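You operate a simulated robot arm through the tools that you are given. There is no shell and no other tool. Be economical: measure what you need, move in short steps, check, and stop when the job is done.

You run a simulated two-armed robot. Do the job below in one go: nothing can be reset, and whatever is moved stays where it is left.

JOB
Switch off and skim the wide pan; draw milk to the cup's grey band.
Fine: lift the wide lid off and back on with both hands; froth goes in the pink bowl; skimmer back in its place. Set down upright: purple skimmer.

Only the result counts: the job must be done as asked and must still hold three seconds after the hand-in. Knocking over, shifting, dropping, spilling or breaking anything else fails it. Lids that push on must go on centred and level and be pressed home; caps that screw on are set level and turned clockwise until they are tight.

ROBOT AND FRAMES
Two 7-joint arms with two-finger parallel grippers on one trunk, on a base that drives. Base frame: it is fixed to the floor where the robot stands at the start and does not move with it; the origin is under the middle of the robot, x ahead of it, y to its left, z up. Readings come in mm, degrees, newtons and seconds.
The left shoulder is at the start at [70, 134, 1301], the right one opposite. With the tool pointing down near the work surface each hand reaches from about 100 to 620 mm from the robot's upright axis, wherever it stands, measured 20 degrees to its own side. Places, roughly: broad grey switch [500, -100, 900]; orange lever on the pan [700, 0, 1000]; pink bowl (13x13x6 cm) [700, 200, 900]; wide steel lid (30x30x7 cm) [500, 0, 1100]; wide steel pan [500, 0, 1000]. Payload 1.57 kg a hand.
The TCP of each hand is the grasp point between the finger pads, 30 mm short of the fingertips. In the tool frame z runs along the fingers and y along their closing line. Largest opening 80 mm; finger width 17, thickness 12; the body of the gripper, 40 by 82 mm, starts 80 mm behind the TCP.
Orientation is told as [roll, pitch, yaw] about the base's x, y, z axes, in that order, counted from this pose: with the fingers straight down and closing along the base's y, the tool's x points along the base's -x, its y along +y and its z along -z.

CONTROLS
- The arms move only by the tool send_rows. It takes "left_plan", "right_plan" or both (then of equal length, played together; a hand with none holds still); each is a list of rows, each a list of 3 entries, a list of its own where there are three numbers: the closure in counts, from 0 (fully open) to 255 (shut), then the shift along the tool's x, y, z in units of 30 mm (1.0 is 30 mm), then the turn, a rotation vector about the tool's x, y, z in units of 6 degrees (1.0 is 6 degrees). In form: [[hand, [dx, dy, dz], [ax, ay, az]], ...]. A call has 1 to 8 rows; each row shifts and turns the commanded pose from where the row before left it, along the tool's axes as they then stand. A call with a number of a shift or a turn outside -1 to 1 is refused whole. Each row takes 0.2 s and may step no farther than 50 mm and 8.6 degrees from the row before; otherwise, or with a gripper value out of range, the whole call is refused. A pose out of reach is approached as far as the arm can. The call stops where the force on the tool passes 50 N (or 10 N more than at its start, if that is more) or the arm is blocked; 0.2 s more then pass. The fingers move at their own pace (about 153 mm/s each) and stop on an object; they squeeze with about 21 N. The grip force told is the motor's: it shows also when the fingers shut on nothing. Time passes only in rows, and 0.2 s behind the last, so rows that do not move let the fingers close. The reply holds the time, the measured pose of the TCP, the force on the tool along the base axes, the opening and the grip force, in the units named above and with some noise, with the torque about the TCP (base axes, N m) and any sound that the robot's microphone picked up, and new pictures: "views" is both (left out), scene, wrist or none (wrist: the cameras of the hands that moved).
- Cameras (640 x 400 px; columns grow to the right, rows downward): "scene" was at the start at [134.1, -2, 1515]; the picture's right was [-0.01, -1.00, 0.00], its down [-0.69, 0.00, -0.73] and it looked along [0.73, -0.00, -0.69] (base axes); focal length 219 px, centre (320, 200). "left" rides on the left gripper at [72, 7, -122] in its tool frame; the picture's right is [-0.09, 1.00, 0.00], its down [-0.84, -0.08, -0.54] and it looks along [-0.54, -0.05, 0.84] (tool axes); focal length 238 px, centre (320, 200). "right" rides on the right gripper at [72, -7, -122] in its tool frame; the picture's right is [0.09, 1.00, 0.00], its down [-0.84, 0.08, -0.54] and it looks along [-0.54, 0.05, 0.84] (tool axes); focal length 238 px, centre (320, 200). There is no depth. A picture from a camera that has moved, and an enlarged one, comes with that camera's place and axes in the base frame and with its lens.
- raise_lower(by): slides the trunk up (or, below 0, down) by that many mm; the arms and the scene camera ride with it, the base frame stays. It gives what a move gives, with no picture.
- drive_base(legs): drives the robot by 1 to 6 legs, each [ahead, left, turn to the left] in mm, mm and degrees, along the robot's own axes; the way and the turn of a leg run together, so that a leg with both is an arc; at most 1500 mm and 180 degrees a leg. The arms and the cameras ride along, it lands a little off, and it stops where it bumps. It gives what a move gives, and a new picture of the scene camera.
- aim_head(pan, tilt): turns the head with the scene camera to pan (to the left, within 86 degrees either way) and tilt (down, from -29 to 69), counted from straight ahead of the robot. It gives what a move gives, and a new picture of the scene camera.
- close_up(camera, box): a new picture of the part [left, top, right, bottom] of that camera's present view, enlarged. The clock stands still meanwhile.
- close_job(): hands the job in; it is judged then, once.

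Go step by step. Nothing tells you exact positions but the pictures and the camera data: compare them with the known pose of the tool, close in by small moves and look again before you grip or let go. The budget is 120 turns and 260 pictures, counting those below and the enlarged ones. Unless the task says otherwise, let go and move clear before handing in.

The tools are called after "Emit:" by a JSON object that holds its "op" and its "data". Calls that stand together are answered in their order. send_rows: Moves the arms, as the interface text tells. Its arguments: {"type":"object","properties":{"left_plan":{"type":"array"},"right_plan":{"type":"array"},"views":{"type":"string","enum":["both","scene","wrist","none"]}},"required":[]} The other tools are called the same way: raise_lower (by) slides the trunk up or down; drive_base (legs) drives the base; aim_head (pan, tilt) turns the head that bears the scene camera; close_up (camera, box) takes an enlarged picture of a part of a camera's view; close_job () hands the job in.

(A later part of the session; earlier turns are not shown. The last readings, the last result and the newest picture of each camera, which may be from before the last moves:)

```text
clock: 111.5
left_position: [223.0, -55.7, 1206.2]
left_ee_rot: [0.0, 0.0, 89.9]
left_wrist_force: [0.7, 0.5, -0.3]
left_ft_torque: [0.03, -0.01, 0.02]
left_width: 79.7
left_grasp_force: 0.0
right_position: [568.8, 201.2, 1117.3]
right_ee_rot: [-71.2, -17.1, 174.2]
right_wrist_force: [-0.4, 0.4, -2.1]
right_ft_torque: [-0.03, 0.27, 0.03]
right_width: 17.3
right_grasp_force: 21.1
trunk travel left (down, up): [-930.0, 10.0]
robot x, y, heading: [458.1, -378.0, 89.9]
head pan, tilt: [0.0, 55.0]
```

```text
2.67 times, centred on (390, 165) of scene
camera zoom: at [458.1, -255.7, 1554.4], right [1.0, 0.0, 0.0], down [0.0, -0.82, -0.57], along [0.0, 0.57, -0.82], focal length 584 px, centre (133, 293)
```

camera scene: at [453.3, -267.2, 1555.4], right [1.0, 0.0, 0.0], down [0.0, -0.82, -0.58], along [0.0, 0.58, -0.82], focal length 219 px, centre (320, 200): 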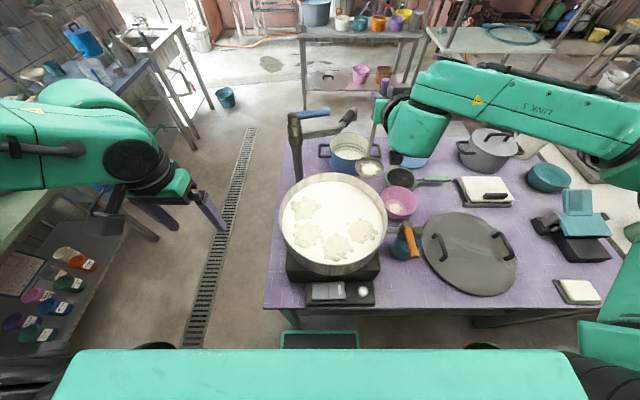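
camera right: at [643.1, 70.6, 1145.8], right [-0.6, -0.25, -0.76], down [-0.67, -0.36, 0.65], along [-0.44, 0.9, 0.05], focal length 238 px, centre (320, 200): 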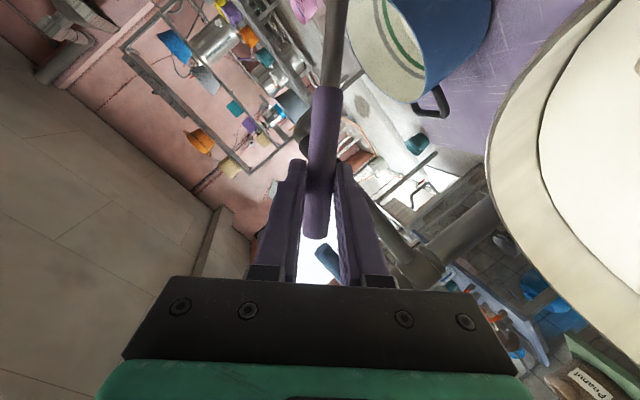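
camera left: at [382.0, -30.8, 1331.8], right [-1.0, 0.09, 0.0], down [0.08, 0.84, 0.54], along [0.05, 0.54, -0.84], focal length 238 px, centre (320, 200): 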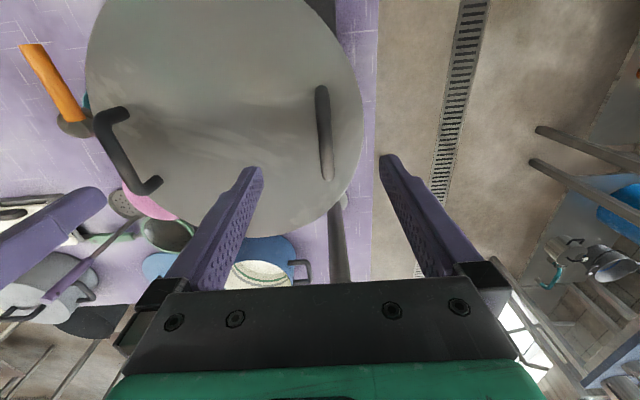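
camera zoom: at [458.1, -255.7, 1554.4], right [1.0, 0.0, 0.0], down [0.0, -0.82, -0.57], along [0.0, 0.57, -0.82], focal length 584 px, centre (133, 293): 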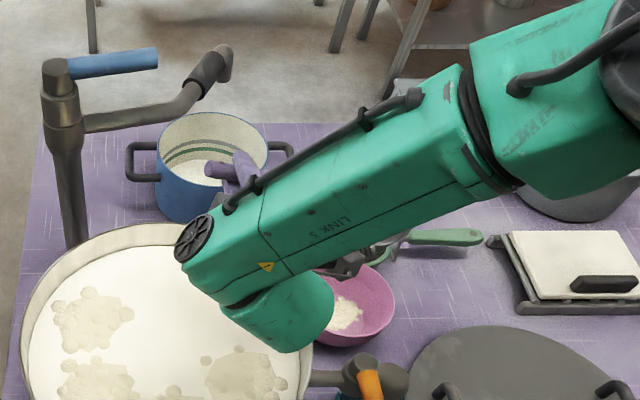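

Second clump in. Return, then dip in the middle and slide under D.

Emit:
{"op": "send_rows", "data": {"right_plan": [[255, [-0.205, -0.632, -0.217], [0, 0, 1]], [255, [-0.27, -0.608, -0.217], [0, 0, 1]], [255, [-0.333, -0.576, -0.217], [0, 0, 1]], [255, [-0.391, -0.538, -0.217], [0, 0, 1]], [255, [-0.445, -0.494, -0.217], [0, 0, 1]], [255, [-0.494, -0.445, -0.217], [0, 0, 1]], [255, [-0.538, -0.391, -0.217], [0, 0, 1]], [255, [-0.576, -0.333, -0.217], [0, 0, 1]]], "views": "none"}}

Emit:
{"op": "send_rows", "data": {"right_plan": [[255, [0, 0, 0], [0, 0, 1]], [255, [0, 0, 0], [0, 0, 1]], [255, [0, 0, 0], [0, 0, 1]], [255, [0, 0, 0], [0, 0, 1]]], "views": "none"}}

Emit:
{"op": "drive_base", "data": {"legs": [[-88, 0, 0], [0, 50, 0]]}}

Emit:
{"op": "send_rows", "data": {"right_plan": [[255, [0.165, 0.517, -0.507], [0, 0, 0]], [255, [0.165, 0.517, -0.507], [0, 0, 0]], [255, [0, 0, 0], [0, 0, 0]]], "views": "none"}}

Emit:
{"op": "close_up", "data": {"camera": "scene", "box": [270, 90, 470, 240]}}

```text
clock: 113.3
left_position: [223.2, -56.6, 1206.2]
left_ee_rot: [0.0, 0.2, 89.9]
left_wrist_force: [1.0, 0.1, -0.7]
left_ft_torque: [-0.04, 0.0, 0.01]
left_width: 79.9
left_grasp_force: 0.0
right_position: [569.6, 201.1, 1287.4]
right_ee_rot: [-51.2, -60.4, 144.9]
right_wrist_force: [0.1, 0.5, -1.3]
right_ft_torque: [0.02, 0.11, -0.03]
right_width: 17.7
right_grasp_force: 21.3
trunk travel left (down, up): [-930.0, 10.0]
robot x, y, heading: [455.8, -376.8, 89.8]
head pan, tilt: [0.0, 55.0]
```

```text
clock: 114.3
left_position: [224.2, -56.9, 1207.4]
left_ee_rot: [0.0, 0.1, 89.9]
left_wrist_force: [-0.7, 0.5, -0.1]
left_ft_torque: [-0.01, 0.05, -0.02]
left_width: 79.9
left_grasp_force: 0.1
right_position: [569.6, 201.9, 1285.7]
right_ee_rot: [0.5, -71.9, 89.5]
right_wrist_force: [-0.5, -0.1, -2.6]
right_ft_torque: [0.01, 0.03, 0.01]
right_width: 17.3
right_grasp_force: 20.7
trunk travel left (down, up): [-930.0, 10.0]
robot x, y, heading: [456.2, -375.8, 89.8]
head pan, tilt: [0.0, 55.0]
```

```text
clock: 115.9
left_position: [184.5, -140.9, 1207.5]
left_ee_rot: [0.6, 0.1, 89.5]
left_wrist_force: [1.4, 0.4, 0.0]
left_ft_torque: [-0.04, 0.1, -0.02]
left_width: 80.2
left_grasp_force: 0.1
right_position: [531.4, 114.2, 1282.8]
right_ee_rot: [1.8, -71.9, 88.0]
right_wrist_force: [0.9, 1.1, -2.1]
right_ft_torque: [0.06, 0.05, 0.1]
right_width: 17.5
right_grasp_force: 21.6
trunk travel left (down, up): [-930.0, 10.0]
robot x, y, heading: [408.3, -464.5, 89.9]
head pan, tilt: [0.0, 55.0]
camera scene: at [421.4, -340.9, 1554.0], right [1.0, 0.0, -0.01], down [-0.01, -0.82, -0.57], along [0.0, 0.57, -0.82], focal length 219 px, centre (320, 200)
```

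scene: 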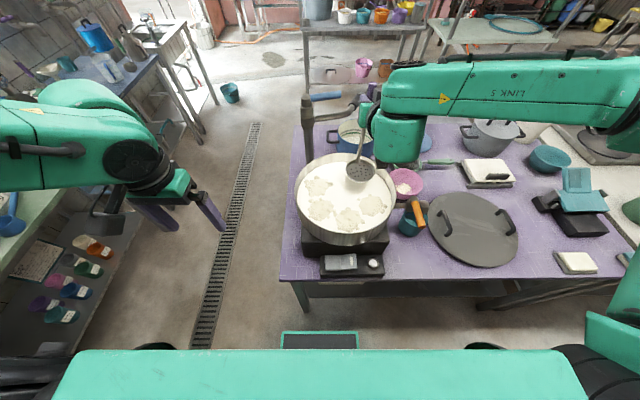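

```text
clock: 116.7
left_position: [176.6, -142.3, 1206.3]
left_ee_rot: [0.2, 0.2, 89.6]
left_wrist_force: [0.1, -1.2, 0.1]
left_ft_torque: [-0.02, 0.01, 0.03]
left_width: 79.9
left_grasp_force: 0.1
right_position: [491.9, 80.9, 1285.6]
right_ee_rot: [0.4, -71.9, 89.1]
right_wrist_force: [-0.5, 0.2, -1.7]
right_ft_torque: [0.05, -0.02, 0.0]
right_width: 17.3
right_grasp_force: 20.8
trunk travel left (down, up): [-930.0, 10.0]
robot x, y, heading: [402.5, -464.3, 89.9]
head pan, tilt: [0.0, 55.0]
```

```text
2.67 times, centred on (370, 165) of scene
camera zoom: at [410.6, -342.3, 1554.2], right [1.0, 0.0, 0.0], down [0.0, -0.82, -0.57], along [0.0, 0.57, -0.82], focal length 584 px, centre (187, 293)
```

zoom: 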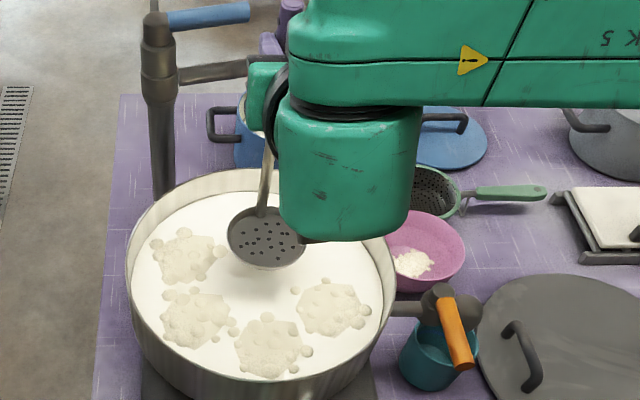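

Positioned over the middle. Dip, slide under D, lift.

Emit:
{"op": "send_rows", "data": {"right_plan": [[255, [0.908, 0, 0.296], [0, 0, 0]], [255, [0.908, 0, 0.296], [0, 0, 0]], [255, [0.908, 0, 0.296], [0, 0, 0]], [255, [0.117, -0.81, -0.358], [0, 0, 0]], [255, [0.117, -0.81, -0.358], [0, 0, 0]], [255, [0.117, -0.81, -0.358], [0, 0, 0]], [255, [-0.475, 0, -0.155], [0, 0, 0]], [255, [-0.475, 0, -0.155], [0, 0, 0]]], "views": "none"}}

Emit:
{"op": "send_rows", "data": {"right_plan": [[255, [-0.95, 0, -0.31], [0, 0, 0]], [255, [-0.95, 0, -0.31], [0, 0, 0]], [255, [0, 0, 0], [0, 0, 0]]], "views": "none"}}

Emit:
{"op": "close_up", "data": {"camera": "scene", "box": [270, 90, 470, 240]}}

```text
clock: 118.5
left_position: [175.9, -144.9, 1206.4]
left_ee_rot: [0.0, 0.1, 89.5]
left_wrist_force: [0.8, 0.4, -0.1]
left_ft_torque: [0.03, 0.02, 0.0]
left_width: 79.9
left_grasp_force: 0.1
right_position: [563.4, 46.6, 1229.3]
right_ee_rot: [0.3, -71.9, 89.4]
right_wrist_force: [-0.1, -0.2, -2.0]
right_ft_torque: [0.04, 0.02, 0.01]
right_width: 17.3
right_grasp_force: 20.9
trunk travel left (down, up): [-930.0, 10.0]
robot x, y, heading: [406.9, -466.6, 89.6]
head pan, tilt: [0.0, 55.0]
```

```text
clock: 119.3
left_position: [174.7, -143.6, 1205.5]
left_ee_rot: [0.0, 0.0, 89.6]
left_wrist_force: [-0.3, 0.0, -0.2]
left_ft_torque: [0.02, -0.01, -0.02]
left_width: 79.8
left_grasp_force: 0.0
right_position: [564.6, 47.7, 1288.7]
right_ee_rot: [0.1, -72.0, 89.5]
right_wrist_force: [-0.1, 0.2, -1.7]
right_ft_torque: [0.0, 0.04, 0.03]
right_width: 17.6
right_grasp_force: 21.2
trunk travel left (down, up): [-930.0, 10.0]
robot x, y, heading: [407.0, -464.6, 89.9]
head pan, tilt: [0.0, 55.0]
```

```text
2.67 times, centred on (370, 165) of scene
camera zoom: at [408.4, -343.7, 1554.3], right [1.0, 0.0, 0.0], down [0.0, -0.82, -0.57], along [0.0, 0.57, -0.82], focal length 584 px, centre (187, 293)
```

zoom: 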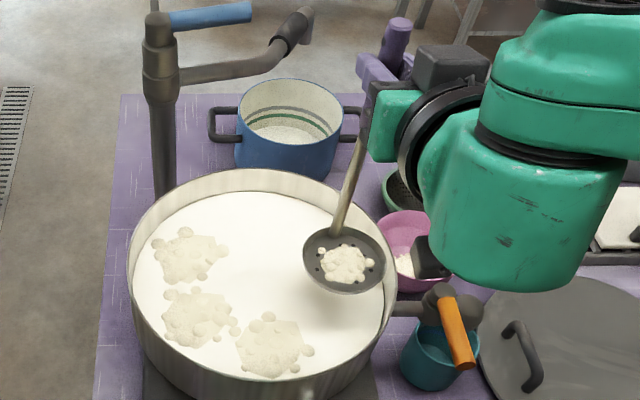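

D is on the disc. Same carry and dump.

Emit:
{"op": "drive_base", "data": {"legs": [[0, -34, 0.4], [88, 0, 0]]}}

Emit:
{"op": "send_rows", "data": {"right_plan": [[255, [-0.24, 0, 0.74], [0, 0, 0]], [255, [-0.24, 0, 0.74], [0, 0, 0]], [255, [-0.24, 0, 0.74], [0, 0, 0]], [255, [0, 0, 0], [0, 0, -1]], [255, [0, 0, 0], [0, 0, -1]], [255, [0, 0, 0], [0, 0, -1]], [255, [0, 0, 0], [0, 0, -1]], [255, [0.868, 0.386, 0.31], [0, 0, 0]]], "views": "none"}}

Emit:
{"op": "send_rows", "data": {"right_plan": [[255, [0.868, 0.386, 0.31], [0, 0, 0]], [255, [0.868, 0.386, 0.31], [0, 0, 0]], [255, [0.868, 0.386, 0.31], [0, 0, 0]], [255, [0.6, 0.265, 0.215], [0, 0, 0]], [255, [-0.033, 0.278, -0.253], [0, 0, 0]], [255, [0, 0, 0], [0, 0, -1]], [255, [0, 0, 0], [0, 0, -1]], [255, [0, 0, 0], [0, 0, -1]]], "views": "none"}}

Emit:
{"op": "close_up", "data": {"camera": "scene", "box": [290, 90, 490, 240]}}

```text
clock: 120.8
left_position: [202.3, -67.1, 1208.4]
left_ee_rot: [0.0, -0.3, 90.2]
left_wrist_force: [-1.2, -0.6, 0.5]
left_ft_torque: [0.06, -0.02, 0.0]
left_width: 80.2
left_grasp_force: 0.1
right_position: [589.9, 127.2, 1293.6]
right_ee_rot: [-0.3, -72.4, 90.6]
right_wrist_force: [-1.1, -0.3, -0.6]
right_ft_torque: [0.01, 0.03, -0.03]
right_width: 17.4
right_grasp_force: 21.2
trunk travel left (down, up): [-930.0, 10.0]
robot x, y, heading: [441.5, -377.0, 90.4]
head pan, tilt: [0.0, 55.0]
camera scene: at [437.0, -267.5, 1555.3], right [1.0, 0.0, 0.0], down [0.01, -0.82, -0.58], along [0.0, 0.58, -0.82], focal length 219 px, centre (320, 200)
```

scene: 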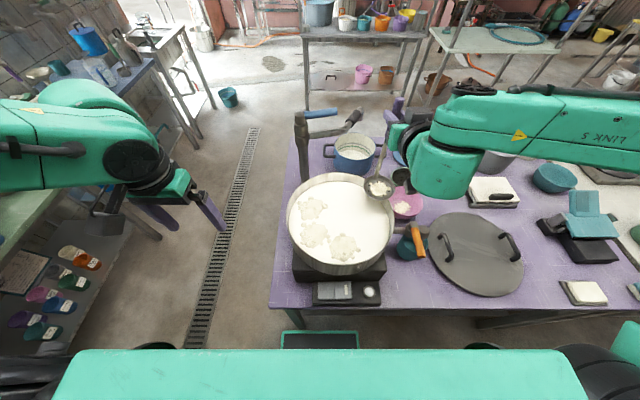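

```text
clock: 122.7
left_position: [207.5, -57.3, 1206.3]
left_ee_rot: [0.0, 0.1, 90.3]
left_wrist_force: [-0.1, -0.2, 0.1]
left_ft_torque: [0.02, -0.04, 0.02]
left_width: 80.0
left_grasp_force: 0.0
right_position: [594.2, 206.4, 1259.5]
right_ee_rot: [-51.2, -60.4, 145.2]
right_wrist_force: [0.0, 0.6, -2.6]
right_ft_torque: [0.03, 0.09, -0.02]
right_width: 17.6
right_grasp_force: 20.9
trunk travel left (down, up): [-930.0, 10.0]
robot x, y, heading: [440.7, -378.5, 90.3]
head pan, tilt: [0.0, 55.0]
```

```text
clock: 124.5
left_position: [205.8, -58.6, 1207.3]
left_ee_rot: [0.0, 0.1, 90.3]
left_wrist_force: [-0.7, 0.4, -0.2]
left_ft_torque: [-0.01, 0.04, -0.01]
left_width: 80.2
left_grasp_force: 0.0
right_position: [575.0, 200.0, 1155.6]
right_ee_rot: [-64.0, -45.1, 161.2]
right_wrist_force: [-0.2, -0.3, -1.6]
right_ft_torque: [0.0, 0.21, 0.01]
right_width: 17.5
right_grasp_force: 21.0
right hand out of reach, approached as far as the arm can: row 4
trunk travel left (down, up): [-930.0, 10.0]
robot x, y, heading: [436.4, -377.6, 90.3]
head pan, tilt: [0.0, 55.0]
```

```text
2.67 times, centred on (390, 165) of scene
camera zoom: at [442.7, -256.6, 1554.4], right [1.0, 0.0, 0.0], down [0.0, -0.82, -0.57], along [0.0, 0.57, -0.82], focal length 584 px, centre (133, 293)
```

zoom: 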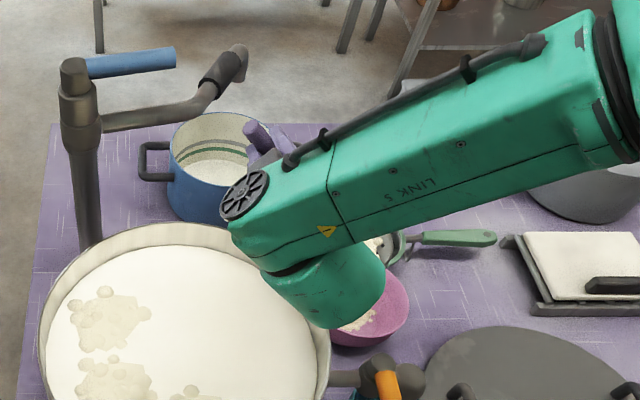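

Emit:
{"op": "send_rows", "data": {"right_plan": [[255, [0, 0, 0], [0, 0, -1]], [255, [0.261, 0.49, 0.175], [0, 0, 0]], [255, [0.261, 0.49, 0.175], [0, 0, 0]], [255, [0, 0, 0], [0, 0, -1]], [255, [0, 0, 0], [0, 0, -1]], [255, [0, 0, 0], [0, 0, -1]], [255, [0, 0, 0], [0, 0, -1]], [255, [0, 0, 0], [0, 0, 0]]], "views": "none"}}

Emit:
{"op": "close_up", "data": {"camera": "scene", "box": [290, 90, 490, 240]}}

```text
clock: 126.2
left_position: [204.9, -58.1, 1207.3]
left_ee_rot: [-0.1, 0.1, 90.2]
left_wrist_force: [-0.4, 0.1, 0.9]
left_ft_torque: [0.02, -0.01, -0.03]
left_width: 79.9
left_grasp_force: 0.1
right_position: [561.3, 200.3, 1124.2]
right_ee_rot: [-70.9, -17.0, 174.3]
right_wrist_force: [0.2, 0.2, -1.7]
right_ft_torque: [-0.03, 0.27, 0.01]
right_width: 17.4
right_grasp_force: 21.1
right hand out of reach, approached as far as the arm can: row 3
trunk travel left (down, up): [-930.0, 10.0]
robot x, y, heading: [442.4, -380.1, 90.2]
head pan, tilt: [0.0, 55.0]
```

```text
2.67 times, centred on (390, 165) of scene
camera zoom: at [441.3, -256.8, 1554.4], right [1.0, 0.0, 0.0], down [0.0, -0.82, -0.57], along [0.0, 0.57, -0.82], focal length 584 px, centre (133, 293)
```

zoom: 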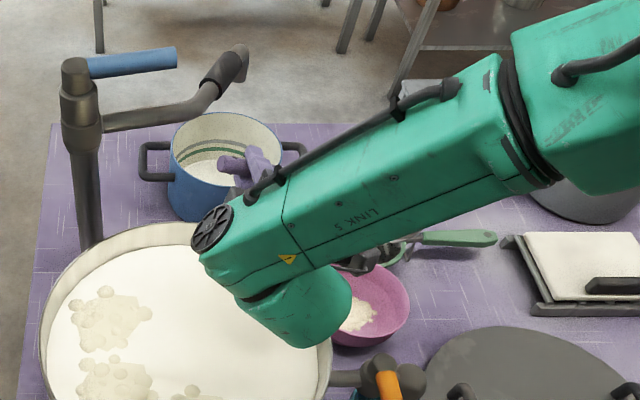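

Emit:
{"op": "send_rows", "data": {"right_plan": [[255, [-0.205, -0.632, -0.217], [0, 0, 1]], [255, [-0.27, -0.608, -0.217], [0, 0, 1]], [255, [-0.333, -0.576, -0.217], [0, 0, 1]], [255, [-0.391, -0.538, -0.217], [0, 0, 1]], [255, [-0.445, -0.494, -0.217], [0, 0, 1]], [255, [-0.494, -0.445, -0.217], [0, 0, 1]], [255, [-0.538, -0.391, -0.217], [0, 0, 1]], [255, [-0.576, -0.333, -0.217], [0, 0, 1]]], "views": "none"}}

Emit:
{"op": "send_rows", "data": {"right_plan": [[255, [0, 0, 0], [0, 0, 1]], [255, [0, 0, 0], [0, 0, 1]], [255, [0, 0, 0], [0, 0, 1]], [255, [0, 0, 0], [0, 0, 1]]], "views": "none"}}

Emit:
{"op": "drive_base", "data": {"legs": [[-88, 0, 0], [0, 40, 0]]}}

Emit:
{"op": "send_rows", "data": {"right_plan": [[255, [0.16, 0.467, -0.491], [0, 0, 0]], [255, [0.16, 0.467, -0.491], [0, 0, 0]], [255, [0, 0, 0], [0, 0, 0]]], "views": "none"}}

Emit:
{"op": "close_up", "data": {"camera": "scene", "box": [270, 90, 470, 240]}}

```text
clock: 128.1
left_position: [206.0, -58.8, 1206.2]
left_ee_rot: [0.0, 0.1, 90.3]
left_wrist_force: [-0.1, -0.4, 0.1]
left_ft_torque: [-0.01, 0.02, 0.02]
left_width: 80.0
left_grasp_force: 0.0
right_position: [562.7, 199.9, 1292.3]
right_ee_rot: [-51.1, -60.4, 145.0]
right_wrist_force: [0.2, -0.1, -1.6]
right_ft_torque: [0.02, 0.11, 0.0]
right_width: 17.3
right_grasp_force: 20.8
trunk travel left (down, up): [-930.0, 10.0]
robot x, y, heading: [441.4, -379.3, 90.5]
head pan, tilt: [0.0, 55.0]
```

```text
clock: 129.1
left_position: [204.5, -58.8, 1206.9]
left_ee_rot: [0.0, 0.1, 90.1]
left_wrist_force: [0.4, -0.6, 0.0]
left_ft_torque: [0.0, 0.02, -0.02]
left_width: 79.9
left_grasp_force: 0.0
right_position: [562.2, 199.7, 1291.8]
right_ee_rot: [0.3, -71.9, 89.8]
right_wrist_force: [0.0, 0.6, -1.7]
right_ft_torque: [0.02, 0.04, 0.01]
right_width: 17.3
right_grasp_force: 20.9
trunk travel left (down, up): [-930.0, 10.0]
robot x, y, heading: [439.5, -377.4, 90.3]
head pan, tilt: [0.0, 55.0]
```

```text
clock: 130.6
left_position: [175.8, -144.9, 1207.5]
left_ee_rot: [0.5, 0.1, 90.0]
left_wrist_force: [0.6, 0.1, 0.3]
left_ft_torque: [0.0, 0.09, -0.01]
left_width: 80.0
left_grasp_force: 0.0
right_position: [535.3, 113.5, 1290.6]
right_ee_rot: [1.6, -71.9, 88.4]
right_wrist_force: [1.7, -0.4, -1.5]
right_ft_torque: [0.02, 0.01, 0.06]
right_width: 17.4
right_grasp_force: 20.8
trunk travel left (down, up): [-930.0, 10.0]
robot x, y, heading: [400.2, -465.1, 90.0]
head pan, tilt: [0.0, 55.0]
camera scene: at [413.6, -343.6, 1554.3], right [1.0, 0.0, -0.01], down [0.0, -0.82, -0.57], along [-0.01, 0.57, -0.82], focal length 219 px, centre (320, 200)
```

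scene: 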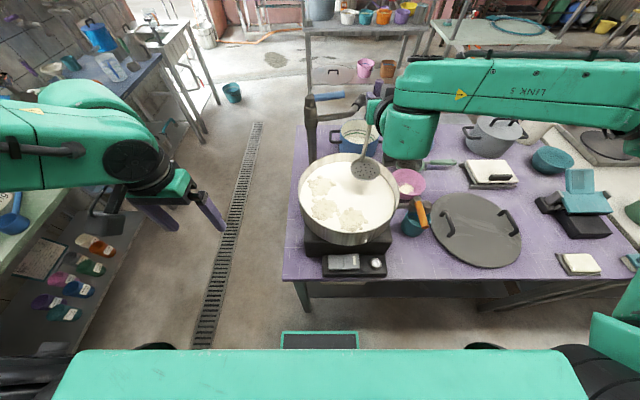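

```text
clock: 131.4
left_position: [169.5, -144.5, 1206.7]
left_ee_rot: [0.2, 0.2, 90.0]
left_wrist_force: [-0.1, 0.8, 0.6]
left_ft_torque: [0.0, 0.01, 0.01]
left_width: 79.9
left_grasp_force: 0.1
right_position: [501.5, 81.8, 1292.0]
right_ee_rot: [0.5, -71.9, 89.6]
right_wrist_force: [1.0, 0.3, -1.7]
right_ft_torque: [0.03, -0.02, 0.02]
right_width: 17.4
right_grasp_force: 20.7
trunk travel left (down, up): [-930.0, 10.0]
robot x, y, heading: [399.8, -468.6, 89.9]
head pan, tilt: [0.0, 55.0]
```

```text
2.67 times, centred on (370, 165) of scene
camera zoom: at [404.9, -342.5, 1554.2], right [1.0, 0.0, 0.0], down [0.0, -0.82, -0.57], along [0.0, 0.57, -0.82], focal length 584 px, centre (187, 293)
```

zoom: 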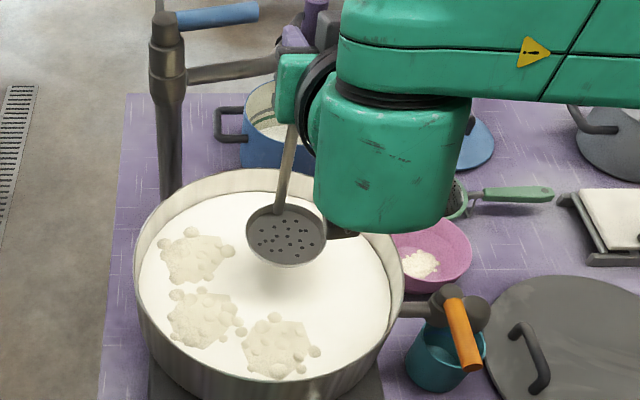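

Emit:
{"op": "send_rows", "data": {"right_plan": [[255, [0.96, 0, 0.313], [0, 0, 0]], [255, [0.96, 0, 0.313], [0, 0, 0]], [255, [0.96, 0, 0.313], [0, 0, 0]], [255, [0.258, 0.09, -0.79], [0, 0, 0]], [255, [0.258, 0.09, -0.79], [0, 0, 0]], [255, [0.258, 0.09, -0.79], [0, 0, 0]], [255, [-0.475, 0, -0.155], [0, 0, 0]], [255, [-0.475, 0, -0.155], [0, 0, 0]]], "views": "none"}}

Emit:
{"op": "send_rows", "data": {"right_plan": [[255, [-0.95, 0, -0.31], [0, 0, 0]], [255, [-0.95, 0, -0.31], [0, 0, 0]], [255, [0, 0, 0], [0, 0, 0]]], "views": "none"}}

Emit:
{"op": "close_up", "data": {"camera": "scene", "box": [270, 90, 470, 240]}}

```text
clock: 133.2
left_position: [166.9, -146.8, 1206.6]
left_ee_rot: [0.1, 0.0, 90.1]
left_wrist_force: [0.3, 0.0, 0.3]
left_ft_torque: [-0.02, 0.02, -0.01]
left_width: 79.9
left_grasp_force: 0.1
right_position: [488.3, 6.3, 1231.9]
right_ee_rot: [0.1, -72.0, 89.9]
right_wrist_force: [0.1, 0.6, -2.4]
right_ft_torque: [0.02, 0.01, -0.01]
right_width: 17.4
right_grasp_force: 21.2
trunk travel left (down, up): [-930.0, 10.0]
robot x, y, heading: [403.8, -464.4, 89.8]
head pan, tilt: [0.0, 55.0]
```

```text
clock: 134.0
left_position: [167.9, -145.4, 1206.0]
left_ee_rot: [0.0, 0.2, 90.1]
left_wrist_force: [0.5, -0.1, 0.4]
left_ft_torque: [0.03, 0.02, -0.02]
left_width: 80.1
left_grasp_force: 0.2
right_position: [487.2, 4.7, 1292.9]
right_ee_rot: [0.1, -71.7, 89.9]
right_wrist_force: [-0.6, 0.1, -2.5]
right_ft_torque: [0.05, 0.02, 0.01]
right_width: 17.4
right_grasp_force: 20.9
trunk travel left (down, up): [-930.0, 10.0]
robot x, y, heading: [402.6, -465.2, 90.0]
head pan, tilt: [0.0, 55.0]
```

```text
2.67 times, centred on (370, 165) of scene
camera zoom: at [402.2, -344.5, 1554.4], right [1.0, 0.0, 0.0], down [0.0, -0.82, -0.57], along [0.0, 0.57, -0.82], focal length 584 px, centre (187, 293)
```

zoom: 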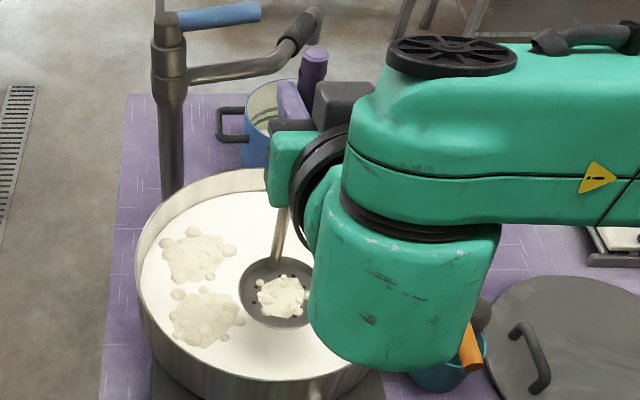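

C captured. Carry and dump again.

Emit:
{"op": "drive_base", "data": {"legs": [[0, -80, 0], [88, 0, 0]]}}

Emit:
{"op": "send_rows", "data": {"right_plan": [[255, [-0.289, -0.258, 0.887], [0, 0, 0]], [255, [-0.289, -0.258, 0.887], [0, 0, 0]], [255, [-0.289, -0.258, 0.887], [0, 0, 0]], [255, [-0.289, -0.258, 0.887], [0, 0, 0]], [255, [0, 0, 0], [0, 0, -1]], [255, [0, 0, 0], [0, 0, -1]], [255, [0, 0, 0], [0, 0, -1]], [255, [0, 0, 0], [0, 0, -1]]], "views": "none"}}

Emit:
{"op": "send_rows", "data": {"right_plan": [[255, [0.868, 0.386, 0.31], [0, 0, 0]], [255, [0.868, 0.386, 0.31], [0, 0, 0]], [255, [0.868, 0.386, 0.31], [0, 0, 0]], [255, [0.868, 0.386, 0.31], [0, 0, 0]], [255, [0.6, 0.265, 0.215], [0, 0, 0]], [255, [-0.033, 0.278, -0.253], [0, 0, 0]], [255, [0, 0, 0], [0, 0, -1]], [255, [0, 0, 0], [0, 0, -1]]], "views": "none"}}

Emit:
{"op": "close_up", "data": {"camera": "scene", "box": [290, 90, 490, 240]}}

```text
clock: 135.8
left_position: [244.7, -68.2, 1207.9]
left_ee_rot: [0.0, -0.4, 90.0]
left_wrist_force: [-0.5, -1.5, 0.5]
left_ft_torque: [0.05, -0.02, 0.01]
left_width: 80.0
left_grasp_force: 0.0
right_position: [563.7, 83.1, 1297.5]
right_ee_rot: [-0.4, -72.4, 90.4]
right_wrist_force: [0.1, -0.5, -1.1]
right_ft_torque: [0.01, -0.03, -0.01]
right_width: 17.3
right_grasp_force: 21.6
trunk travel left (down, up): [-930.0, 10.0]
robot x, y, heading: [480.9, -377.3, 90.2]
head pan, tilt: [0.0, 55.0]
camera scene: at [478.3, -269.0, 1555.4], right [1.0, 0.0, 0.0], down [0.01, -0.81, -0.58], along [0.0, 0.58, -0.81], focal length 219 px, centre (320, 200)
```

scene: 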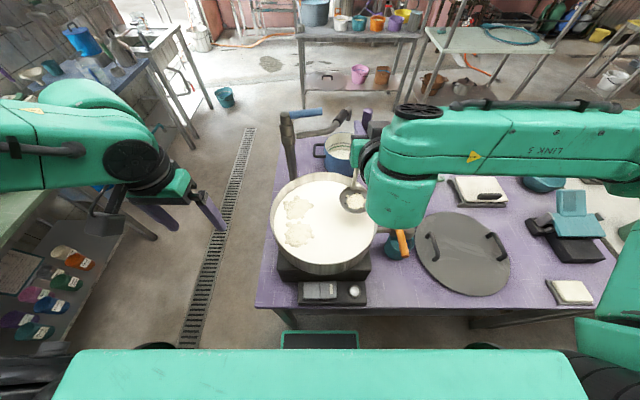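

```text
clock: 137.6
left_position: [247.4, -58.9, 1205.5]
left_ee_rot: [0.0, 0.1, 90.1]
left_wrist_force: [0.4, 0.0, 0.0]
left_ft_torque: [-0.01, 0.0, -0.03]
left_width: 80.0
left_grasp_force: 0.0
right_position: [598.0, 205.2, 1292.8]
right_ee_rot: [-51.2, -60.2, 145.2]
right_wrist_force: [-0.1, 0.5, -1.0]
right_ft_torque: [0.02, 0.11, 0.01]
right_width: 17.6
right_grasp_force: 20.8
trunk travel left (down, up): [-930.0, 10.0]
robot x, y, heading: [483.3, -378.4, 90.4]
head pan, tilt: [0.0, 55.0]
```

```text
clock: 139.4
left_position: [247.0, -60.2, 1206.4]
left_ee_rot: [0.0, 0.1, 90.1]
left_wrist_force: [0.6, 0.7, 0.0]
left_ft_torque: [0.03, -0.01, 0.01]
left_width: 80.1
left_grasp_force: 0.0
right_position: [588.7, 196.6, 1152.8]
right_ee_rot: [-61.0, -50.2, 157.2]
right_wrist_force: [-1.0, -0.7, -2.0]
right_ft_torque: [-0.02, 0.15, 0.0]
right_width: 17.4
right_grasp_force: 21.4
trunk travel left (down, up): [-930.0, 10.0]
robot x, y, heading: [481.7, -381.8, 89.9]
head pan, tilt: [0.0, 55.0]
```

```text
2.67 times, centred on (390, 165) of scene
camera zoom: at [481.6, -257.0, 1554.3], right [1.0, 0.0, 0.0], down [0.0, -0.82, -0.57], along [0.0, 0.57, -0.82], focal length 584 px, centre (133, 293)
```

zoom: 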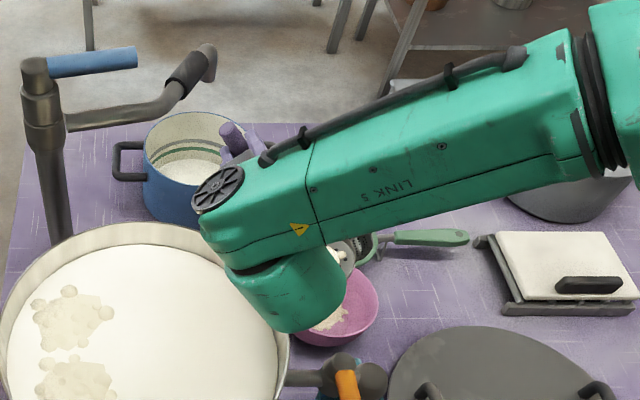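

Emit:
{"op": "send_rows", "data": {"right_plan": [[255, [0, 0, 0], [0, 0, -1]], [255, [0, 0, 0], [0, 0, -1]], [255, [0.07, 0.58, 0.155], [0, 0, 0]], [255, [0.07, 0.58, 0.155], [0, 0, 0]], [255, [0, 0, 0], [0, 0, -1]], [255, [0, 0, 0], [0, 0, -1]], [255, [0, 0, 0], [0, 0, -1]], [255, [0, 0, 0], [0, 0, -1]]], "views": "none"}}

Emit:
{"op": "close_up", "data": {"camera": "scene", "box": [290, 90, 490, 240]}}

Emit:
{"op": "send_rows", "data": {"right_plan": [[255, [-0.205, -0.632, -0.217], [0, 0, 1]], [255, [-0.27, -0.608, -0.217], [0, 0, 1]], [255, [-0.333, -0.576, -0.217], [0, 0, 1]], [255, [-0.391, -0.538, -0.217], [0, 0, 1]], [255, [-0.445, -0.494, -0.217], [0, 0, 1]], [255, [-0.494, -0.445, -0.217], [0, 0, 1]], [255, [-0.538, -0.391, -0.217], [0, 0, 1]], [255, [-0.576, -0.333, -0.217], [0, 0, 1]]], "views": "none"}}

Emit:
{"op": "send_rows", "data": {"right_plan": [[255, [0, 0, 0], [0, 0, 1]], [255, [0, 0, 0], [0, 0, 1]], [255, [0, 0, 0], [0, 0, 1]], [255, [0, 0, 0], [0, 0, 1]]], "views": "none"}}

Emit:
{"op": "drive_base", "data": {"legs": [[-88, 0, 0], [0, 150, 0]]}}

Emit:
{"op": "send_rows", "data": {"right_plan": [[255, [0.097, -0.756, -0.295], [0, 0, 0]], [255, [0.097, -0.756, -0.295], [0, 0, 0]], [255, [0.097, -0.756, -0.295], [0, 0, 0]], [255, [0, 0, 0], [0, 0, 0]]], "views": "none"}}

Emit:
{"op": "close_up", "data": {"camera": "scene", "box": [310, 90, 510, 240]}}

```text
clock: 141.2
left_position: [248.0, -59.9, 1205.7]
left_ee_rot: [-0.1, 0.1, 90.0]
left_wrist_force: [-1.0, -0.2, -0.7]
left_ft_torque: [-0.01, 0.0, -0.03]
left_width: 80.1
left_grasp_force: 0.0
right_position: [570.9, 198.1, 1123.7]
right_ee_rot: [-71.0, -16.9, 174.4]
right_wrist_force: [-0.2, -1.2, -1.9]
right_ft_torque: [-0.02, 0.28, 0.0]
right_width: 17.4
right_grasp_force: 21.6
trunk travel left (down, up): [-930.0, 10.0]
robot x, y, heading: [479.1, -377.2, 90.1]
head pan, tilt: [0.0, 55.0]
```

```text
2.67 times, centred on (390, 165) of scene
camera zoom: at [482.8, -257.4, 1554.4], right [1.0, 0.0, 0.0], down [0.0, -0.82, -0.57], along [0.0, 0.57, -0.82], focal length 584 px, centre (133, 293)
```

zoom: 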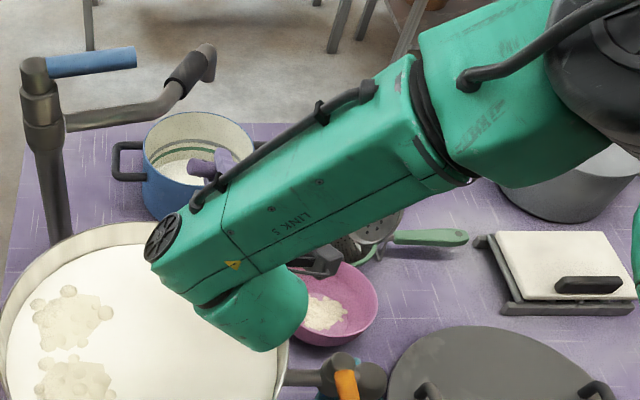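

```text
clock: 143.0
left_position: [247.4, -59.5, 1206.7]
left_ee_rot: [0.0, 0.1, 90.1]
left_wrist_force: [-0.6, 0.3, 0.3]
left_ft_torque: [-0.01, -0.02, 0.01]
left_width: 80.0
left_grasp_force: 0.2
right_position: [571.5, 196.4, 1290.2]
right_ee_rot: [-51.0, -60.3, 145.2]
right_wrist_force: [0.1, 0.9, -1.9]
right_ft_torque: [0.03, 0.13, 0.04]
right_width: 17.3
right_grasp_force: 21.3
trunk travel left (down, up): [-930.0, 10.0]
robot x, y, heading: [482.1, -382.2, 90.1]
head pan, tilt: [0.0, 55.0]
```

```text
clock: 144.0
left_position: [247.0, -58.7, 1206.5]
left_ee_rot: [-0.1, 0.1, 90.1]
left_wrist_force: [0.6, 0.9, 0.4]
left_ft_torque: [0.0, -0.01, 0.01]
left_width: 80.0
left_grasp_force: 0.2
right_position: [570.6, 197.3, 1290.3]
right_ee_rot: [0.4, -71.8, 89.8]
right_wrist_force: [0.1, 0.4, -1.8]
right_ft_torque: [0.0, -0.03, 0.03]
right_width: 17.2
right_grasp_force: 21.2
trunk travel left (down, up): [-930.0, 10.0]
robot x, y, heading: [483.4, -382.2, 90.4]
head pan, tilt: [0.0, 55.0]
```

```text
clock: 146.0
left_position: [101.0, -152.1, 1208.3]
left_ee_rot: [0.2, 0.0, 90.1]
left_wrist_force: [-0.1, -0.1, -0.1]
left_ft_torque: [0.0, 0.01, -0.01]
left_width: 79.8
left_grasp_force: 0.0
right_position: [424.8, 105.5, 1290.9]
right_ee_rot: [0.6, -72.0, 89.5]
right_wrist_force: [-0.1, -0.6, -2.6]
right_ft_torque: [0.03, 0.02, 0.04]
right_width: 17.3
right_grasp_force: 21.0
trunk travel left (down, up): [-930.0, 10.0]
robot x, y, heading: [335.4, -470.0, 90.1]
head pan, tilt: [0.0, 55.0]
camera scene: at [338.2, -349.5, 1554.7], right [1.0, 0.0, 0.0], down [0.0, -0.82, -0.57], along [-0.01, 0.57, -0.82], focal length 219 px, centre (320, 200)
```

scene: 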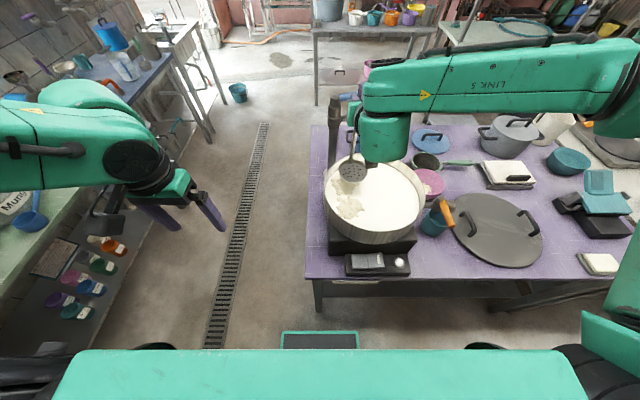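

```text
clock: 147.0
left_position: [96.7, -148.0, 1206.3]
left_ee_rot: [0.0, 0.2, 90.2]
left_wrist_force: [-0.9, 0.6, -0.4]
left_ft_torque: [-0.03, -0.05, -0.03]
left_width: 80.0
left_grasp_force: 0.1
right_position: [487.7, 81.3, 1289.4]
right_ee_rot: [0.0, -71.9, 90.3]
right_wrist_force: [-0.5, -0.6, -2.3]
right_ft_torque: [0.0, 0.01, -0.03]
right_width: 17.5
right_grasp_force: 20.6
trunk travel left (down, up): [-930.0, 10.0]
robot x, y, heading: [327.8, -466.7, 90.3]
head pan, tilt: [0.0, 55.0]
```

```text
2.67 times, centred on (410, 165) of scene
camera zoom: at [332.0, -345.7, 1554.3], right [1.0, 0.01, 0.0], down [0.0, -0.82, -0.57], along [0.0, 0.57, -0.82], focal length 584 px, centre (80, 293)
```

zoom: 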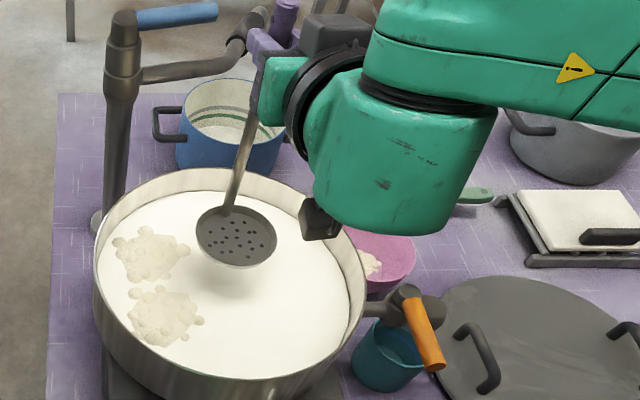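

Two clumps left. Scoop B (418,-20).

Emit:
{"op": "send_rows", "data": {"right_plan": [[255, [0.94, 0, 0.307], [0, 0, 0]], [255, [0.94, 0, 0.307], [0, 0, 0]], [255, [0.94, 0, 0.307], [0, 0, 0]], [255, [0.152, 0.7, -0.464], [0, 0, 0]], [255, [0.152, 0.7, -0.464], [0, 0, 0]], [255, [0.152, 0.7, -0.464], [0, 0, 0]], [255, [-0.475, 0, -0.155], [0, 0, 0]], [255, [-0.475, 0, -0.155], [0, 0, 0]]], "views": "none"}}

Emit:
{"op": "send_rows", "data": {"right_plan": [[255, [-0.95, 0, -0.31], [0, 0, 0]], [255, [-0.95, 0, -0.31], [0, 0, 0]], [255, [0, 0, 0], [0, 0, 0]]], "views": "none"}}

Emit:
{"op": "close_up", "data": {"camera": "scene", "box": [310, 90, 510, 240]}}

```text
clock: 148.8
left_position: [99.5, -150.3, 1206.4]
left_ee_rot: [0.0, 0.0, 90.2]
left_wrist_force: [-0.3, 0.3, 0.0]
left_ft_torque: [0.0, 0.0, -0.02]
left_width: 79.8
left_grasp_force: 0.0
right_position: [429.8, 36.9, 1230.3]
right_ee_rot: [0.4, -71.9, 89.8]
right_wrist_force: [1.1, -1.1, -1.5]
right_ft_torque: [0.05, 0.03, 0.03]
right_width: 17.4
right_grasp_force: 21.2
trunk travel left (down, up): [-930.0, 10.0]
robot x, y, heading: [331.0, -467.6, 90.4]
head pan, tilt: [0.0, 55.0]
```

```text
clock: 149.6
left_position: [97.8, -147.3, 1206.8]
left_ee_rot: [0.1, 0.2, 90.1]
left_wrist_force: [-0.8, -1.0, 0.0]
left_ft_torque: [0.01, 0.0, -0.01]
left_width: 79.7
left_grasp_force: 0.2
right_position: [428.7, 36.5, 1288.3]
right_ee_rot: [0.1, -71.9, 90.0]
right_wrist_force: [0.1, 0.1, -2.4]
right_ft_torque: [0.03, 0.02, 0.0]
right_width: 17.4
right_grasp_force: 20.6
trunk travel left (down, up): [-930.0, 10.0]
robot x, y, heading: [331.8, -469.0, 90.2]
head pan, tilt: [0.0, 55.0]
```

```text
2.67 times, centred on (410, 165) of scene
camera zoom: at [333.6, -346.2, 1554.4], right [1.0, 0.01, 0.0], down [0.0, -0.82, -0.57], along [0.0, 0.57, -0.82], focal length 584 px, centre (80, 293)
```

zoom: 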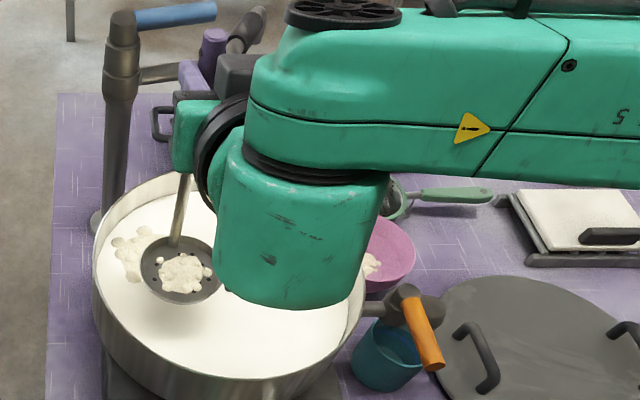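

B captured. Carry, dump, and return for the last clump.

Emit:
{"op": "drive_base", "data": {"legs": [[0, -150, 0], [88, 0, 0]]}}

Emit:
{"op": "send_rows", "data": {"right_plan": [[255, [-0.272, -0.21, 0.833], [0, 0, 0]], [255, [-0.272, -0.21, 0.833], [0, 0, 0]], [255, [-0.272, -0.21, 0.833], [0, 0, 0]], [255, [0, 0, 0], [0, 0, -1]], [255, [0, 0, 0], [0, 0, -1]], [255, [0, 0, 0], [0, 0, -1]], [255, [0, 0, 0], [0, 0, -1]], [255, [0.868, 0.386, 0.31], [0, 0, 0]]], "views": "none"}}

Emit:
{"op": "send_rows", "data": {"right_plan": [[255, [0.868, 0.386, 0.31], [0, 0, 0]], [255, [0.868, 0.386, 0.31], [0, 0, 0]], [255, [0.868, 0.386, 0.31], [0, 0, 0]], [255, [0.6, 0.265, 0.215], [0, 0, 0]], [255, [-0.033, 0.278, -0.253], [0, 0, 0]], [255, [0, 0, 0], [0, 0, -1]], [255, [0, 0, 0], [0, 0, -1]], [255, [0, 0, 0], [0, 0, -1]]], "views": "none"}}

Emit:
{"op": "close_up", "data": {"camera": "scene", "box": [290, 90, 490, 240]}}

```text
clock: 151.7
left_position: [248.0, -70.1, 1209.0]
left_ee_rot: [-0.1, -0.4, 90.3]
left_wrist_force: [0.2, -0.4, -0.1]
left_ft_torque: [0.05, -0.02, -0.03]
left_width: 80.1
left_grasp_force: 0.0
right_position: [577.6, 115.8, 1293.8]
right_ee_rot: [0.0, -72.3, 90.4]
right_wrist_force: [0.1, -0.6, -1.8]
right_ft_torque: [0.01, -0.01, -0.01]
right_width: 17.2
right_grasp_force: 21.3
trunk travel left (down, up): [-930.0, 10.0]
robot x, y, heading: [484.4, -380.1, 90.3]
head pan, tilt: [0.0, 55.0]
camera scene: at [483.3, -269.9, 1555.4], right [1.0, 0.01, 0.0], down [0.01, -0.81, -0.58], along [0.0, 0.58, -0.81], focal length 219 px, centre (320, 200)
```

scene: 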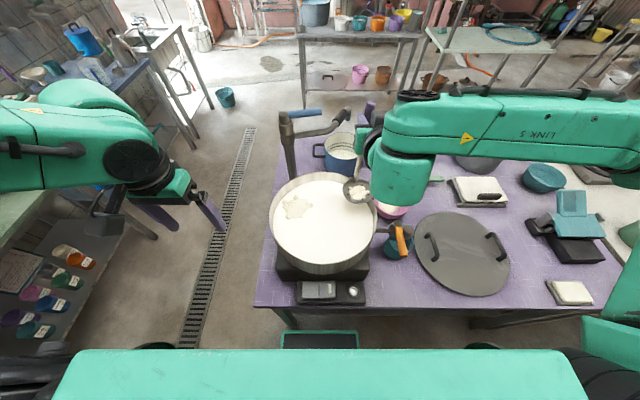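

```text
clock: 153.5
left_position: [248.8, -61.3, 1205.5]
left_ee_rot: [0.1, 0.0, 90.2]
left_wrist_force: [0.3, -0.5, -0.8]
left_ft_torque: [-0.01, 0.02, 0.02]
left_width: 80.2
left_grasp_force: 0.0
right_position: [597.7, 202.9, 1259.6]
right_ee_rot: [-51.2, -60.3, 145.5]
right_wrist_force: [-0.7, -0.7, -1.2]
right_ft_torque: [0.04, 0.13, 0.02]
right_width: 17.5
right_grasp_force: 21.0
trunk travel left (down, up): [-930.0, 10.0]
robot x, y, heading: [482.3, -383.2, 90.4]
head pan, tilt: [0.0, 55.0]
```

```text
clock: 155.3
left_position: [248.9, -61.8, 1205.8]
left_ee_rot: [0.0, 0.2, 90.3]
left_wrist_force: [0.2, 0.1, -0.6]
left_ft_torque: [-0.02, 0.03, 0.03]
left_width: 80.0
left_grasp_force: 0.2
right_position: [590.0, 195.8, 1148.2]
right_ee_rot: [-63.9, -44.9, 161.3]
right_wrist_force: [0.1, 0.0, -1.3]
right_ft_torque: [0.0, 0.25, 0.0]
right_width: 17.4
right_grasp_force: 21.3
trunk travel left (down, up): [-930.0, 10.0]
robot x, y, heading: [483.4, -380.2, 90.5]
head pan, tilt: [0.0, 55.0]
```

```text
2.67 times, centred on (390, 165) of scene
camera zoom: at [484.9, -258.5, 1554.4], right [1.0, 0.01, 0.0], down [0.01, -0.82, -0.57], along [0.0, 0.57, -0.82], focal length 584 px, centre (133, 293)
```

zoom: 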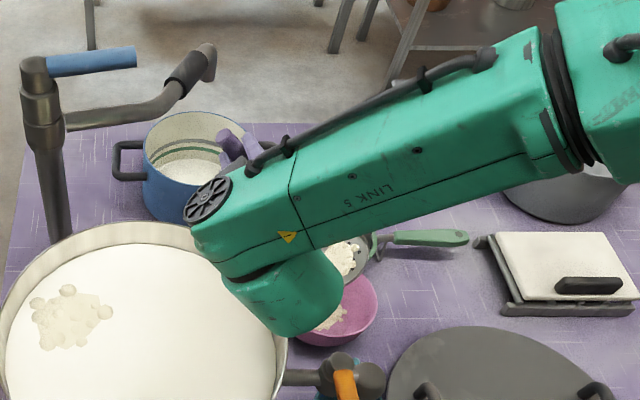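

Emit:
{"op": "send_rows", "data": {"right_plan": [[255, [0, 0, 0], [0, 0, -1]], [255, [0.07, 0.58, 0.155], [0, 0, 0]], [255, [0.07, 0.58, 0.155], [0, 0, 0]], [255, [0, 0, 0], [0, 0, -1]], [255, [0, 0, 0], [0, 0, -1]], [255, [0, 0, 0], [0, 0, -1]], [255, [0, 0, 0], [0, 0, -1]], [255, [0, 0, 0], [0, 0, 0]]], "views": "none"}}

Emit:
{"op": "send_rows", "data": {"right_plan": [[255, [-0.205, -0.632, -0.217], [0, 0, 1]], [255, [-0.27, -0.608, -0.217], [0, 0, 1]], [255, [-0.333, -0.576, -0.217], [0, 0, 1]], [255, [-0.391, -0.538, -0.217], [0, 0, 1]], [255, [-0.445, -0.494, -0.217], [0, 0, 1]], [255, [-0.494, -0.445, -0.217], [0, 0, 1]], [255, [-0.538, -0.391, -0.217], [0, 0, 1]], [255, [-0.576, -0.333, -0.217], [0, 0, 1]]], "views": "none"}}

Emit:
{"op": "send_rows", "data": {"right_plan": [[255, [0, 0, 0], [0, 0, 1]], [255, [0, 0, 0], [0, 0, 1]], [255, [0, 0, 0], [0, 0, 1]], [255, [0, 0, 0], [0, 0, 1]]], "views": "none"}}

Emit:
{"op": "drive_base", "data": {"legs": [[-88, 0, 0], [0, 150, 0]]}}

Emit:
{"op": "send_rows", "data": {"right_plan": [[255, [0.097, -0.756, -0.295], [0, 0, 0]], [255, [0.097, -0.756, -0.295], [0, 0, 0]], [255, [0.097, -0.756, -0.295], [0, 0, 0]], [255, [0, 0, 0], [0, 0, 0]]], "views": "none"}}

Emit:
{"op": "close_up", "data": {"camera": "scene", "box": [310, 90, 510, 240]}}

```text
clock: 157.1
left_position: [248.6, -62.7, 1205.6]
left_ee_rot: [0.0, 0.2, 90.3]
left_wrist_force: [0.0, -0.1, -0.7]
left_ft_torque: [0.01, 0.01, 0.03]
left_width: 80.2
left_grasp_force: 0.1
right_position: [567.6, 195.6, 1119.0]
right_ee_rot: [-71.0, -17.1, 174.7]
right_wrist_force: [0.7, 0.3, -0.9]
right_ft_torque: [-0.02, 0.29, 0.02]
right_width: 17.5
right_grasp_force: 21.4
trunk travel left (down, up): [-930.0, 10.0]
robot x, y, heading: [484.4, -385.6, 90.5]
head pan, tilt: [0.0, 55.0]
```

```text
clock: 158.9
left_position: [249.8, -61.6, 1205.7]
left_ee_rot: [0.2, 0.0, 90.3]
left_wrist_force: [0.1, -0.4, 0.0]
left_ft_torque: [0.02, -0.05, 0.02]
left_width: 80.0
left_grasp_force: 0.1
right_position: [569.4, 195.0, 1287.8]
right_ee_rot: [-51.1, -60.4, 145.3]
right_wrist_force: [-0.5, -0.7, -1.9]
right_ft_torque: [0.04, 0.12, -0.04]
right_width: 17.6
right_grasp_force: 21.3
trunk travel left (down, up): [-930.0, 10.0]
robot x, y, heading: [487.6, -381.6, 90.2]
head pan, tilt: [0.0, 55.0]
```

```text
clock: 159.9
left_position: [249.7, -60.8, 1205.6]
left_ee_rot: [0.1, 0.0, 90.3]
left_wrist_force: [0.1, -0.5, 0.6]
left_ft_torque: [-0.02, -0.01, 0.01]
left_width: 80.0
left_grasp_force: 0.0
right_position: [568.4, 196.6, 1286.9]
right_ee_rot: [0.5, -71.9, 90.0]
right_wrist_force: [0.3, 0.8, -2.1]
right_ft_torque: [0.02, 0.02, -0.01]
right_width: 17.2
right_grasp_force: 21.7
trunk travel left (down, up): [-930.0, 10.0]
robot x, y, heading: [484.2, -375.3, 90.7]
head pan, tilt: [0.0, 55.0]
```

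```text
clock: 162.0
left_position: [98.4, -152.8, 1207.4]
left_ee_rot: [0.1, 0.0, 90.3]
left_wrist_force: [0.1, 0.0, 0.6]
left_ft_torque: [0.03, 0.02, 0.03]
left_width: 79.9
left_grasp_force: 0.0
right_position: [418.9, 104.3, 1288.7]
right_ee_rot: [0.7, -72.0, 89.8]
right_wrist_force: [0.2, 0.2, -3.0]
right_ft_torque: [0.02, 0.02, 0.03]
right_width: 17.4
right_grasp_force: 20.5
trunk travel left (down, up): [-930.0, 10.0]
robot x, y, heading: [333.5, -465.0, 90.5]
head pan, tilt: [0.0, 55.0]
camera scene: at [336.2, -350.6, 1554.7], right [1.0, 0.01, 0.0], down [0.0, -0.82, -0.57], along [-0.01, 0.57, -0.82], focal length 219 px, centre (320, 200)
```

scene: 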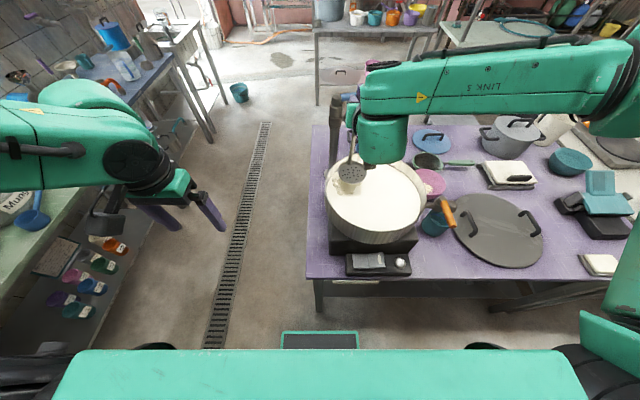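

```text
clock: 163.0
left_position: [94.7, -149.7, 1206.6]
left_ee_rot: [0.1, 0.1, 90.2]
left_wrist_force: [-0.1, 0.0, 0.3]
left_ft_torque: [-0.02, 0.02, -0.01]
left_width: 79.9
left_grasp_force: 0.0
right_position: [482.7, 81.0, 1286.5]
right_ee_rot: [-0.1, -71.9, 90.5]
right_wrist_force: [0.1, 0.8, -2.3]
right_ft_torque: [0.02, 0.03, 0.0]
right_width: 17.6
right_grasp_force: 21.3
trunk travel left (down, up): [-930.0, 10.0]
robot x, y, heading: [328.0, -469.9, 90.4]
head pan, tilt: [0.0, 55.0]
```

```text
2.67 times, centred on (410, 165) of scene
camera zoom: at [330.0, -346.8, 1554.3], right [1.0, 0.01, 0.0], down [0.01, -0.82, -0.57], along [0.0, 0.57, -0.82], focal length 584 px, centre (80, 293)
```

zoom: 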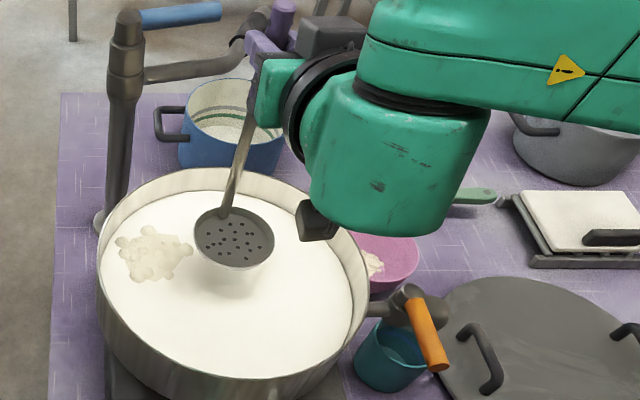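

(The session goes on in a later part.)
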